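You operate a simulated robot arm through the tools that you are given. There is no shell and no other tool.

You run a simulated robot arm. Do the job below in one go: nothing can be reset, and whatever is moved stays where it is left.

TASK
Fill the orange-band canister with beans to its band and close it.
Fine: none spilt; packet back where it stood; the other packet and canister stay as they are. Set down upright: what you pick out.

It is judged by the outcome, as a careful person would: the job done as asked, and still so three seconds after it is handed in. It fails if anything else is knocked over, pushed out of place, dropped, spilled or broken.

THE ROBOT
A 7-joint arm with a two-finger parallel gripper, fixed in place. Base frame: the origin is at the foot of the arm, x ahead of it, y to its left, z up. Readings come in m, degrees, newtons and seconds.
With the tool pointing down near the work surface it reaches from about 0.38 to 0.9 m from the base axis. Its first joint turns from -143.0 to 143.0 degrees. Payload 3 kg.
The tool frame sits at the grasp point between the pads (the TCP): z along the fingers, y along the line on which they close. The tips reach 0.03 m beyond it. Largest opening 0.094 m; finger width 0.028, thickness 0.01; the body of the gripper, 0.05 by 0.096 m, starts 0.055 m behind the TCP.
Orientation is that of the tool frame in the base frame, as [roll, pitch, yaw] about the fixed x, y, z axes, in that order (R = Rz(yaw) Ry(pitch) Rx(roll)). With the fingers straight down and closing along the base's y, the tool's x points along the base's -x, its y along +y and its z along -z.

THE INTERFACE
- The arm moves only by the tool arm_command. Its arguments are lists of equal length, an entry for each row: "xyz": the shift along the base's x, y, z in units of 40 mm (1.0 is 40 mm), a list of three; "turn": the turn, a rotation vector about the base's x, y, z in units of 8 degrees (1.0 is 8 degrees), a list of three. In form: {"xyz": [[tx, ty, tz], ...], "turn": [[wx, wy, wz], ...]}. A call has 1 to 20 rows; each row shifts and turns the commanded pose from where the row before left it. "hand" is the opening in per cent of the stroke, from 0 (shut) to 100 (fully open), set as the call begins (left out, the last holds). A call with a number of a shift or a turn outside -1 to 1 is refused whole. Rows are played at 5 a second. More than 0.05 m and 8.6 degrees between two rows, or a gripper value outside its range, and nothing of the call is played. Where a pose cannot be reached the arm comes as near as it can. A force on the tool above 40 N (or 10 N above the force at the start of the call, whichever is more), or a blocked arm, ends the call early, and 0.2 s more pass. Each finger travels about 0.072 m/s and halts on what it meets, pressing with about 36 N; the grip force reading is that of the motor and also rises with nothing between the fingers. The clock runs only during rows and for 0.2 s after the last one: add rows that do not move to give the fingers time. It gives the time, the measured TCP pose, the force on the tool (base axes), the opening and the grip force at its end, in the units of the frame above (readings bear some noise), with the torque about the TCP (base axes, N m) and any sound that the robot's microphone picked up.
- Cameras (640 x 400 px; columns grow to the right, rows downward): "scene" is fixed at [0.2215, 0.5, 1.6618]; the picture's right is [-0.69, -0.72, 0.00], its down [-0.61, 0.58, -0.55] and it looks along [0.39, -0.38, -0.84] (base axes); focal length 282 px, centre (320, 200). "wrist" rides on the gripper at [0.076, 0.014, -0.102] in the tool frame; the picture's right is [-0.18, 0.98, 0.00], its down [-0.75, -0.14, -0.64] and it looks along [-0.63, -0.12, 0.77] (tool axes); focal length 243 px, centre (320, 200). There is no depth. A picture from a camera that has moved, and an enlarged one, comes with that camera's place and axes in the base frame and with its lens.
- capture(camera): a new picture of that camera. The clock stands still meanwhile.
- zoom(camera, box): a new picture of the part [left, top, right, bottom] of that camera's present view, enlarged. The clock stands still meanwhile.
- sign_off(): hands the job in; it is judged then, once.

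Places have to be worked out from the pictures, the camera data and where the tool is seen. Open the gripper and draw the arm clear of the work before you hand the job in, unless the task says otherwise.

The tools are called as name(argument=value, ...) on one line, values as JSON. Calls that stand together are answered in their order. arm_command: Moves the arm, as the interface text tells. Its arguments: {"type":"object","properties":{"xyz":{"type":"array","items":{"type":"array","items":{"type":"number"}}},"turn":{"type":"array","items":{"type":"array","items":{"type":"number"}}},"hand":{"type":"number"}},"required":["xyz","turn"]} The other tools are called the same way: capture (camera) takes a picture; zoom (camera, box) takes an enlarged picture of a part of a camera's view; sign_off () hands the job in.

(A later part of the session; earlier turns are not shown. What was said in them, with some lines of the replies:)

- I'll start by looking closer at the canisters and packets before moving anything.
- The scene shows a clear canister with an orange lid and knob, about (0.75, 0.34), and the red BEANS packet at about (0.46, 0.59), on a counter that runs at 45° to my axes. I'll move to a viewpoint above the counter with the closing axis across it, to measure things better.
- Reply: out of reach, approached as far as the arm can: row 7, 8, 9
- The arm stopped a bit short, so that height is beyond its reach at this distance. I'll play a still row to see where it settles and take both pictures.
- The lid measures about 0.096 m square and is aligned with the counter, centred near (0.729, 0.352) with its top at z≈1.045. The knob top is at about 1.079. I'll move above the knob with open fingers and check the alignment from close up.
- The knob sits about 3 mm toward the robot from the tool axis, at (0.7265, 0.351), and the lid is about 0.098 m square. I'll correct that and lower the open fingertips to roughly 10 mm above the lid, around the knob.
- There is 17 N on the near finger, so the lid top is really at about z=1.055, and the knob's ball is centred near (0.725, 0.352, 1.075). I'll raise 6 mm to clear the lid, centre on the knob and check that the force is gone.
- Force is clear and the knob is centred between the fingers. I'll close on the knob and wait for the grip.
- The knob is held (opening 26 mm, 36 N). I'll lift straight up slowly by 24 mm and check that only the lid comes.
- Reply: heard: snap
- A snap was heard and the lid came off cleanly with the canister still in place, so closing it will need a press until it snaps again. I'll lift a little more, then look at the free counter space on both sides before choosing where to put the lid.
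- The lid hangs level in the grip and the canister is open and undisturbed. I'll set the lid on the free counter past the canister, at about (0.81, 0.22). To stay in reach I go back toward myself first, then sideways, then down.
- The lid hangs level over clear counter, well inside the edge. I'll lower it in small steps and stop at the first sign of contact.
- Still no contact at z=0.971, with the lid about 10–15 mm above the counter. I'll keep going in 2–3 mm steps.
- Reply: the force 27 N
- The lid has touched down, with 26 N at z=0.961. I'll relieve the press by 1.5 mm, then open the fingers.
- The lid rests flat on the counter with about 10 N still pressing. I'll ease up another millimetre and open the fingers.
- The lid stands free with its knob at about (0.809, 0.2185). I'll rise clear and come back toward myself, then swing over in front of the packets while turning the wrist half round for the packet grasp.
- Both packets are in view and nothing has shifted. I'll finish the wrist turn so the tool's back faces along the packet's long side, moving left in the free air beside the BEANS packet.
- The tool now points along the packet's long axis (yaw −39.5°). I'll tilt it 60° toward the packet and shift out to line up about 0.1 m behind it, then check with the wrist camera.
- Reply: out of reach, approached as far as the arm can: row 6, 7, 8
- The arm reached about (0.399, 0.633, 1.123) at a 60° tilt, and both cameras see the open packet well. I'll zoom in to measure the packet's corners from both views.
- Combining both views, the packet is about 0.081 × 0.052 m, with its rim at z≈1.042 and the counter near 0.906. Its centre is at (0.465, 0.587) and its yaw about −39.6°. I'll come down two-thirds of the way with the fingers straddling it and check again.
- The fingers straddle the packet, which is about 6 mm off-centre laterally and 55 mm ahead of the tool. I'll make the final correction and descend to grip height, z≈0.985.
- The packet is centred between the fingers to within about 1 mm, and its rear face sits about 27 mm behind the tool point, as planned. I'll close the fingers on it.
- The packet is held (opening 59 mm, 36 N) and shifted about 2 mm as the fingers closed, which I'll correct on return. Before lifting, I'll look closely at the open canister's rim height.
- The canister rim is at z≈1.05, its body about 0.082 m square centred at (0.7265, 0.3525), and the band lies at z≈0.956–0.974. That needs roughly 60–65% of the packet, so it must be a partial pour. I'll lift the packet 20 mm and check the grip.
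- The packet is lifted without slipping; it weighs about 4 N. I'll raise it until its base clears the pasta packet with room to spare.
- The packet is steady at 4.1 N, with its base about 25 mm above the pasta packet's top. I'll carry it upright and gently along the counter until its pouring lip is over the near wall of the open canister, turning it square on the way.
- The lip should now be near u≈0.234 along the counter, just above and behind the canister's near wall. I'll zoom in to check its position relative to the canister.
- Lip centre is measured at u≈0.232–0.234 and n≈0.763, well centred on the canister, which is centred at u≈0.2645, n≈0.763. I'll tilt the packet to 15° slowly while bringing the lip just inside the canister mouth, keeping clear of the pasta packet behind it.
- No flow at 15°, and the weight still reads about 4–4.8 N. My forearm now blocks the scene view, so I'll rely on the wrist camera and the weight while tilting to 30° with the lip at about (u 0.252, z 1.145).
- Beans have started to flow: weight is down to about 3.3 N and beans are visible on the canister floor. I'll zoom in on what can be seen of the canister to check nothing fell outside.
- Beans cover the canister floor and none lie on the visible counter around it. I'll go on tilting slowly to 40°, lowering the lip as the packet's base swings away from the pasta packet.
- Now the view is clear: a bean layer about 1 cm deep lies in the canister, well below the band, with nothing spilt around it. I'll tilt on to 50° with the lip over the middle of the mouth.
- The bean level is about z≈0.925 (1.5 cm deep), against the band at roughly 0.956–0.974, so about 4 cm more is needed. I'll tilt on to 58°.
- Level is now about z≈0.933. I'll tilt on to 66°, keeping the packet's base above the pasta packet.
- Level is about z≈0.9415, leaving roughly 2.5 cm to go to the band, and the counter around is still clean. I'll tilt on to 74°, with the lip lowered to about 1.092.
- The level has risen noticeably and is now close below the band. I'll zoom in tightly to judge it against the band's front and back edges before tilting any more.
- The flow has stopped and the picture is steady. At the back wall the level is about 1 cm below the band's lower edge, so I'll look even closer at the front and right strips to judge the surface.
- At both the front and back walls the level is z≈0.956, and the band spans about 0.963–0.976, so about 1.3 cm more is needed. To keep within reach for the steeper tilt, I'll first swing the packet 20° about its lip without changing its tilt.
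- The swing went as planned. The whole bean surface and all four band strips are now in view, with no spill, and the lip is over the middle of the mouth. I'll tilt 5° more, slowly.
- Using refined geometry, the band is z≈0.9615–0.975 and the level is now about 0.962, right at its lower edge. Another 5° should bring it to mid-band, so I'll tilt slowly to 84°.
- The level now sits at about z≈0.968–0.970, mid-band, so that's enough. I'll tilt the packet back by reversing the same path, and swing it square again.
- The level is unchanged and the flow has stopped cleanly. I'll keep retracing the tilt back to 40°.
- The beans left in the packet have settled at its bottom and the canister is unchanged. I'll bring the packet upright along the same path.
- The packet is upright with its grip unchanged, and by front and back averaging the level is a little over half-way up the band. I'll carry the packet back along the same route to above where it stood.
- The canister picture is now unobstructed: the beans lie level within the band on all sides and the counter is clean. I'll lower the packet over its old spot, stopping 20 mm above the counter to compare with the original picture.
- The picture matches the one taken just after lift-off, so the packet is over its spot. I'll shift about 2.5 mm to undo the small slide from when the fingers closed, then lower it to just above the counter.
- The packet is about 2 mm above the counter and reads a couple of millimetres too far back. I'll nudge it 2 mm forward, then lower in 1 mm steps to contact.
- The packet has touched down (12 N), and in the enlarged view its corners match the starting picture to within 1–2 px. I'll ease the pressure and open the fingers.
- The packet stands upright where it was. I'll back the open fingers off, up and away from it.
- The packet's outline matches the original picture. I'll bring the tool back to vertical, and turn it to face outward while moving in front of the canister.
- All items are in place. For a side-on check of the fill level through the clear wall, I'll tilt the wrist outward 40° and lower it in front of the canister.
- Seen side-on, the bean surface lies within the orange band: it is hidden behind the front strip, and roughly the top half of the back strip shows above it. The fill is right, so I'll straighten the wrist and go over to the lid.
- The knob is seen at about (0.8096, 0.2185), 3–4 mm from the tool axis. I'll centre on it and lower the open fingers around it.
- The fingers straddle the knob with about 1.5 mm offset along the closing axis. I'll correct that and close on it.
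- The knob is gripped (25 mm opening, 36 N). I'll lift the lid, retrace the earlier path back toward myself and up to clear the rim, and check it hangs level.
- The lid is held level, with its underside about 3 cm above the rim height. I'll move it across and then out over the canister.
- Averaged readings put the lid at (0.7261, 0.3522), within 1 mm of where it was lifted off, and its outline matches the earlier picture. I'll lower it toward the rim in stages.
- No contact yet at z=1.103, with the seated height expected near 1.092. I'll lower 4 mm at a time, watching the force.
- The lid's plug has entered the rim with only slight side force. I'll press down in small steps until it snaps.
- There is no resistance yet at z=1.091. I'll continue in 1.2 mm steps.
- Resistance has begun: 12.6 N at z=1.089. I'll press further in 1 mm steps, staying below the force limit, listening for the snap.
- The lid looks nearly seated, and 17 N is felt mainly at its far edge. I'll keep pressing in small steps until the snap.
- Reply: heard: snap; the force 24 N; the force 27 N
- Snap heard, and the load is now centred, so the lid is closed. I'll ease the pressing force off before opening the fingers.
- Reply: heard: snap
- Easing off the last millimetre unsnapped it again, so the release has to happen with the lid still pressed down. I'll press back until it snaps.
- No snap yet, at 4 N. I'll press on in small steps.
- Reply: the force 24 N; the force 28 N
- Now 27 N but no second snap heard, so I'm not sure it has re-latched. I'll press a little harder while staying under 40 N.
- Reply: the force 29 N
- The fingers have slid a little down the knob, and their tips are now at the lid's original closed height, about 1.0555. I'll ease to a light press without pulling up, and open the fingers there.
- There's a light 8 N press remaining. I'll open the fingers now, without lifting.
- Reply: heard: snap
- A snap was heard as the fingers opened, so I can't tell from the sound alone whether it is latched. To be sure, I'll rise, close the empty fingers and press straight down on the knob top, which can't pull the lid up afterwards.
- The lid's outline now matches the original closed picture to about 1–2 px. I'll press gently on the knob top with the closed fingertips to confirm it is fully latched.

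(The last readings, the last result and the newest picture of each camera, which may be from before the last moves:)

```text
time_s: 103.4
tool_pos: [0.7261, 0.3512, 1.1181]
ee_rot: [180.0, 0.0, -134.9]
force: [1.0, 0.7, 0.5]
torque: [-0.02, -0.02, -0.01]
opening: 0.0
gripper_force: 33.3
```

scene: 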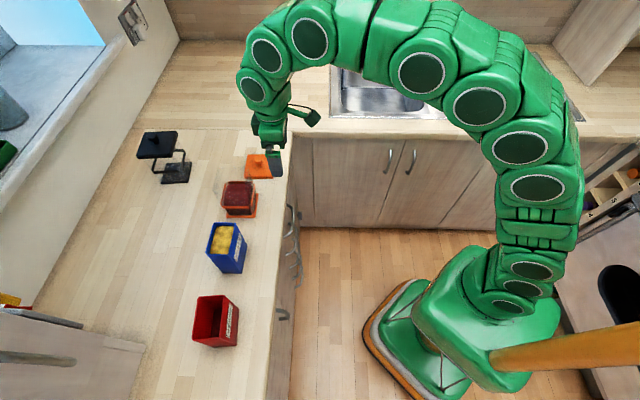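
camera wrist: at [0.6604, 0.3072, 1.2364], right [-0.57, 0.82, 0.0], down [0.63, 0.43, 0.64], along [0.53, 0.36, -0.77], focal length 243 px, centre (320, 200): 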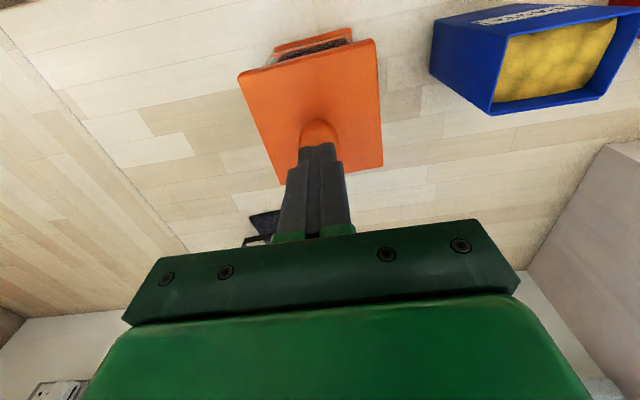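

No contact yet, with the tips near z=1.088. I'll go down in 1.5–2 mm steps.

arm_command(xyz=[[0, 0, -0.04], [0, 0, 0]], turn=[[0, 0, 0], [0, 0, 0]])

arm_command(xyz=[[0, 0, -0.04], [0, 0, 0]], turn=[[0, 0, 0], [0, 0, 0]])

zoom(camera="scene", box=[205, 155, 265, 215])

```text
time_s: 104.0
tool_pos: [0.7261, 0.3518, 1.1162]
ee_rot: [-180.0, 0.0, -134.9]
force: [0.9, -0.3, 0.0]
torque: [-0.06, 0.03, -0.01]
opening: 0.0
gripper_force: 33.3
```

```text
time_s: 104.6
tool_pos: [0.7254, 0.3524, 1.115]
ee_rot: [-180.0, 0.0, -135.0]
force: [0.4, -1.0, 4.1]
torque: [-0.03, 0.02, 0.01]
opening: 0.0
gripper_force: 32.9
```

```text
6.67 times, centred on (235, 185) of scene
camera zoom: at [0.2215, 0.5, 1.6618], right [-0.69, -0.72, 0.0], down [-0.61, 0.58, -0.55], along [0.39, -0.38, -0.84], focal length 1879 px, centre (887, 300)
```

zoom: 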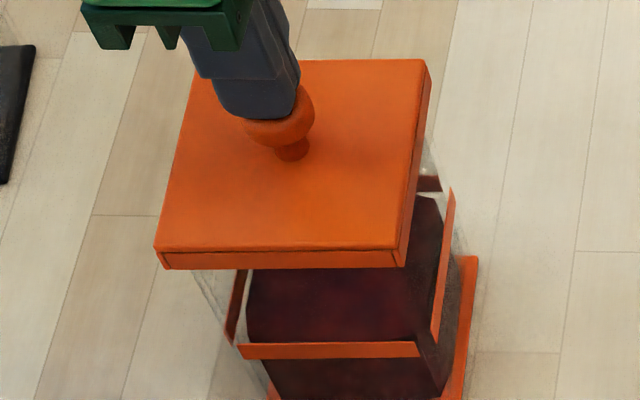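

The fingertips touch the knob top (4 N), centred. I'll press a little harder in steps.

arm_command(xyz=[[0, 0, -0.04], [0, 0, 0]], turn=[[0, 0, 0], [0, 0, 0]])

arm_command(xyz=[[0, 0, -0.03], [0, 0, 0]], turn=[[0, 0, 0], [0, 0, 0]])

```text
time_s: 105.2
tool_pos: [0.7255, 0.3528, 1.1136]
ee_rot: [-179.8, 0.2, -135.0]
force: [-2.5, -1.3, 30.9]
torque: [-0.13, 0.19, -0.05]
opening: 0.0002
gripper_force: 33.4
```

```text
time_s: 105.6
tool_pos: [0.7262, 0.3525, 1.1153]
ee_rot: [-180.0, 0.4, -134.9]
force: [-2.3, -2.8, 9.3]
torque: [-0.1, 0.14, -0.01]
opening: 0.0003
gripper_force: 33.2
stopped in row 2: the force on the tool passed its limit at 44 N (the readings are from after the stop); the commanded pose is now the measured one
```

The push reached 44 N with no further movement or snap. The lid first latched at only about 23 N, so it should already be latched. I'll rise and draw the hand back to compare the lid with the starting picture.

arm_command(xyz=[[0, 0, 0.3], [0, 0, 0.4], [-0.6, -0.6, 0.1], [-0.6, -0.6, 0], [-0.6, -0.6, 0], [0.5, -0.5, 0], [0.5, -0.5, 0], [0.5, -0.5, 0], [0.5, -0.5, 0], [0, 0, 0]], turn=[[0, 0, 0], [0, 0, 0], [0, 0, 0], [0, 0, 0], [0, 0, 0], [0, 0, 0], [0, 0, 0], [0, 0, 0], [0, 0, 0], [0, 0, 0]])

zoom(camera="scene", box=[180, 150, 280, 212])

zoom(camera="scene", box=[190, 140, 290, 225])

capture(camera="wrist")

```text
time_s: 107.8
tool_pos: [0.7353, 0.1992, 1.1462]
ee_rot: [-179.9, 0.2, -135.1]
force: [0.8, 0.4, 0.0]
torque: [0.03, 0.01, -0.01]
opening: 0.0
gripper_force: 32.9
```

```text
6.40 times, centred on (230, 181) of scene
camera zoom: at [0.2215, 0.5, 1.6618], right [-0.69, -0.72, 0.0], down [-0.61, 0.58, -0.55], along [0.39, -0.38, -0.84], focal length 1804 px, centre (896, 322)
```

zoom: 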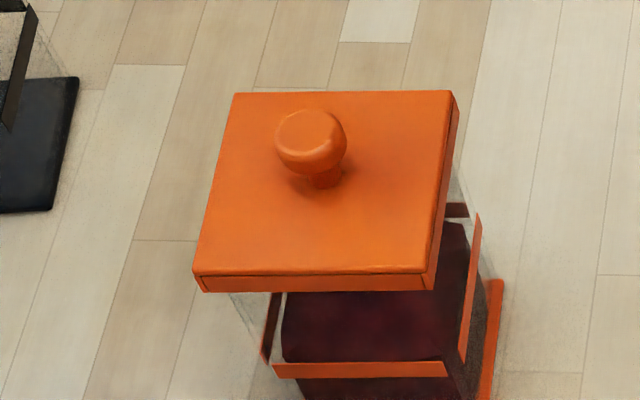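

```text
4.71 times, centred on (240, 182) of scene
camera zoom: at [0.2215, 0.5, 1.6618], right [-0.69, -0.72, 0.0], down [-0.61, 0.58, -0.55], along [0.39, -0.38, -0.84], focal length 1327 px, centre (696, 282)
```

zoom: 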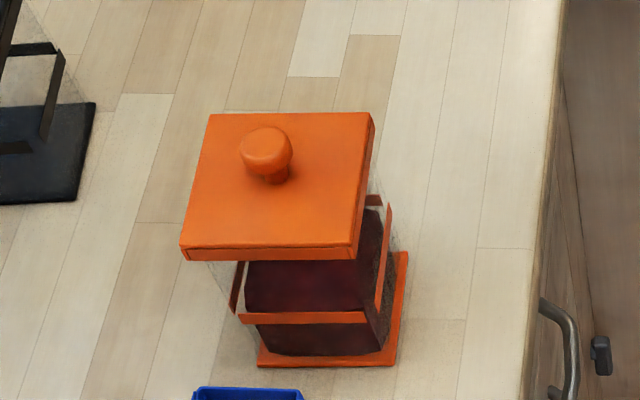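

```text
taken
camera wrist: at [0.6712, 0.1555, 1.2487], right [-0.57, 0.82, 0.0], down [0.63, 0.43, 0.65], along [0.53, 0.36, -0.76], focal length 243 px, centre (320, 200)
```

wrist: 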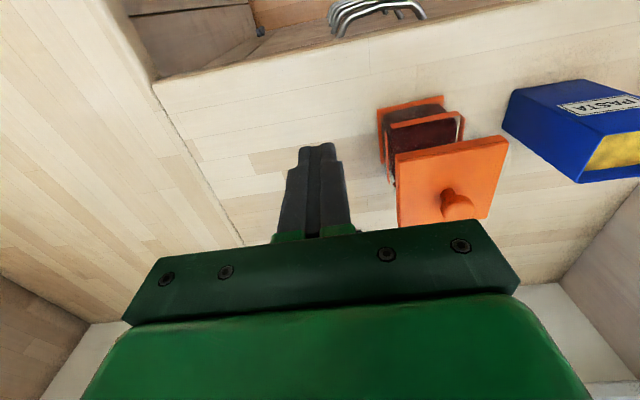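

Seen from above, the lid and base are back where they were at the start, to about 1 px. I'll take one side-on look to make sure the lid sits flat with no gap.

arm_command(xyz=[[-0.53, -0.53, 0], [-0.53, -0.53, 0], [-0.65, 0.65, 0], [-0.65, 0.65, 0], [-0.65, 0.65, 0], [0, 0, -0.63], [0, 0, -0.63], [0, 0, -0.63], [0, 0, -0.63], [0, 0, -0.63], [0, 0, 0]], turn=[[0, 0, 0], [0, 0, 0], [0, 0, 0], [0, 0, 0], [0, 0, 0], [0.7071, -0.7071, 0], [0.7071, -0.7071, 0], [0.7071, -0.7071, 0], [0.7071, -0.7071, 0], [0.7071, -0.7071, 0], [0, 0, 0]], hand=100)

capture(camera="wrist")

zoom(camera="wrist", box=[250, 100, 410, 240])

```text
time_s: 110.2
tool_pos: [0.6159, 0.2358, 1.019]
ee_rot: [-179.7, 40.4, -135.0]
force: [0.0, 0.2, -0.3]
torque: [-0.01, 0.0, -0.02]
opening: 0.0939
gripper_force: 0.1
```

```text
taken
camera wrist: at [0.5181, 0.1584, 1.048], right [-0.6, 0.79, 0.12], down [0.21, 0.01, 0.98], along [0.78, 0.61, -0.18], focal length 243 px, centre (320, 200)
```

wrist: 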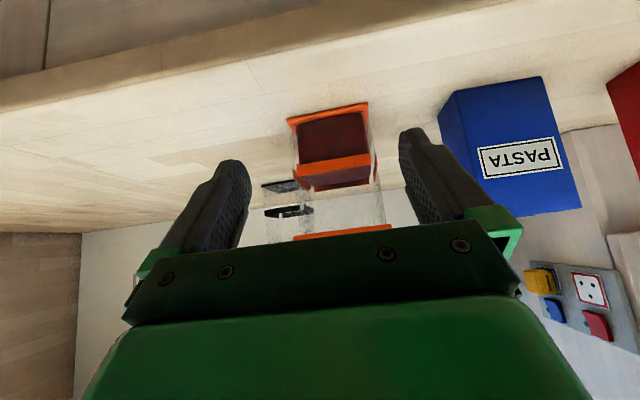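

```text
2.86 times, centred on (330, 170) of wrist
camera zoom: at [0.5181, 0.1584, 1.048], right [-0.6, 0.79, 0.12], down [0.21, 0.01, 0.98], along [0.78, 0.61, -0.18], focal length 693 px, centre (291, 286)
```

zoom: 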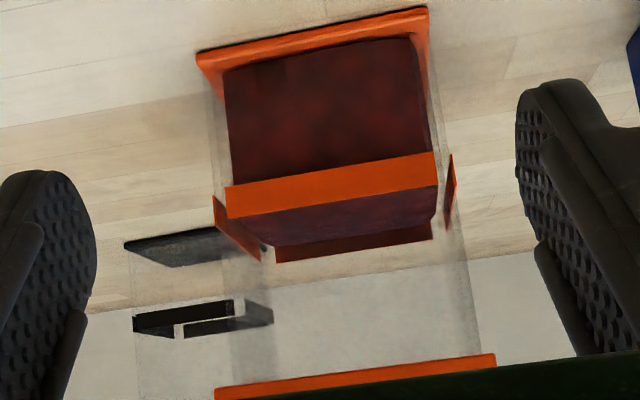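

Side-on, the lid sits level on the canister with its edge at the expected closed height, and the beans show at the band. I'll straighten the wrist and draw the arm well clear of the counter.

arm_command(xyz=[[-0.1, -0.1, 0.63], [-0.1, -0.1, 0.63], [-0.1, -0.1, 0.63], [-0.1, -0.1, 0.63], [-0.1, -0.1, 0.63], [-0.6, -0.2, 0.5], [-0.6, -0.2, 0.5], [-0.6, -0.1, 0.5], [-0.6, 0, 0.5], [-0.6, 0, 0.5], [-0.5, 0, 0.5], [0, 0, 0]], turn=[[-0.7071, 0.7071, 0], [-0.7071, 0.7071, 0], [-0.7071, 0.7071, 0], [-0.7071, 0.7071, 0], [-0.7071, 0.7071, 0], [0, 0, 0], [0, 0, 0], [0, 0, 0], [0, 0, 0], [0, 0, 0], [0, 0, 0], [0, 0, 0]], hand=100)

capture(camera="scene")

zoom(camera="scene", box=[120, 120, 300, 240])

zoom(camera="scene", box=[170, 210, 290, 360])

```text
time_s: 112.8
tool_pos: [0.4551, 0.1951, 1.2675]
ee_rot: [-179.9, 0.2, -135.1]
force: [-0.6, 0.4, 0.2]
torque: [-0.05, 0.0, 0.0]
opening: 0.0942
gripper_force: 0.0
```

```text
taken
```

scene: 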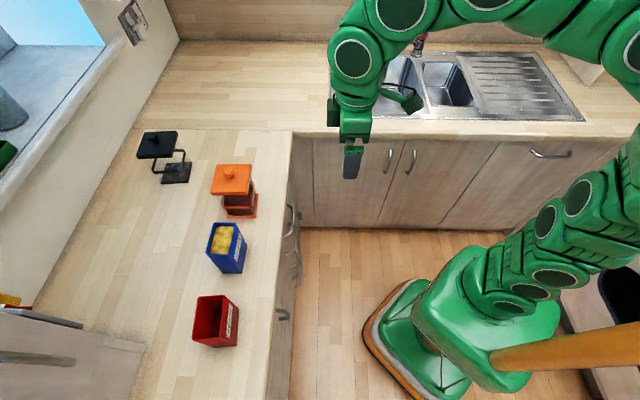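

```text
3.33 times, centred on (210, 180) of scene
camera zoom: at [0.2215, 0.5, 1.6618], right [-0.69, -0.72, 0.0], down [-0.61, 0.58, -0.55], along [0.39, -0.38, -0.84], focal length 940 px, centre (687, 267)
```

zoom: 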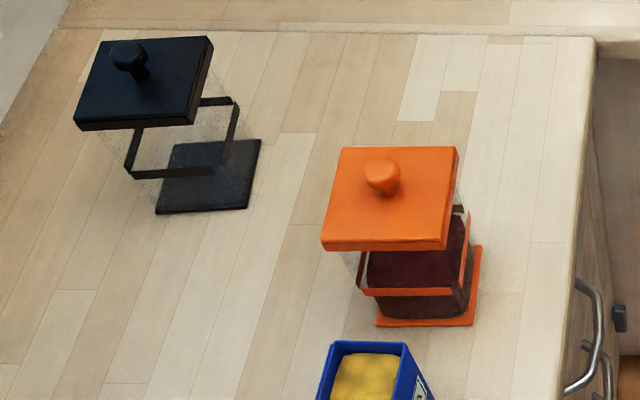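

```text
2.67 times, centred on (230, 285) of scene
camera zoom: at [0.2215, 0.5, 1.6618], right [-0.69, -0.72, 0.0], down [-0.61, 0.58, -0.55], along [0.39, -0.38, -0.84], focal length 752 px, centre (560, -27)
```

zoom: 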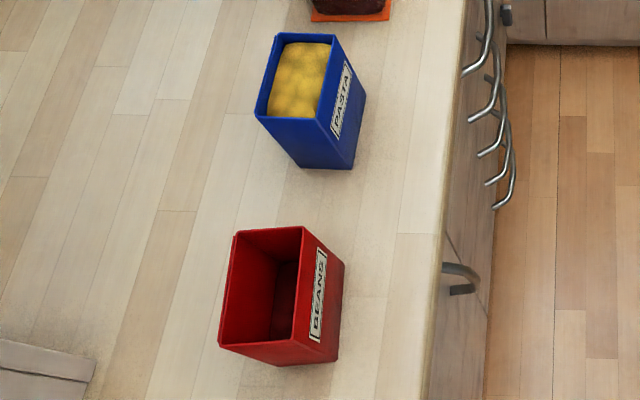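

The canister is filled to its band and closed. The BEANS packet stands upright in its original place, the pasta packet and black canister are untouched, and the counter is clean. The arm is clear with the gripper open, so I'm handing the job in.

sign_off()

```text
The job is handed in.
```

The orange-band canister is filled with beans to about the middle of its band, and its lid is back on. I've handed the job in.

- **Fill:** I checked the level from above and from the side through the clear wall. No beans were spilt on the counter.
- **Lid:** The lid snapped on, came loose once as I eased off, and snapped again when I opened the fingers. I then pressed the knob to 44 N with no further snap. It sits level at its original height, so I judge it latched, though I did not test it with a pull.
- **BEANS packet:** It is upright and back where it stood, to within about 1–2 mm, with the leftover beans still in it.
- **Everything else:** The pasta packet and the black canister were not touched. The orange canister may have shifted about a millimetre while I closed it.

The gripper is open and the arm is clear of the counter.
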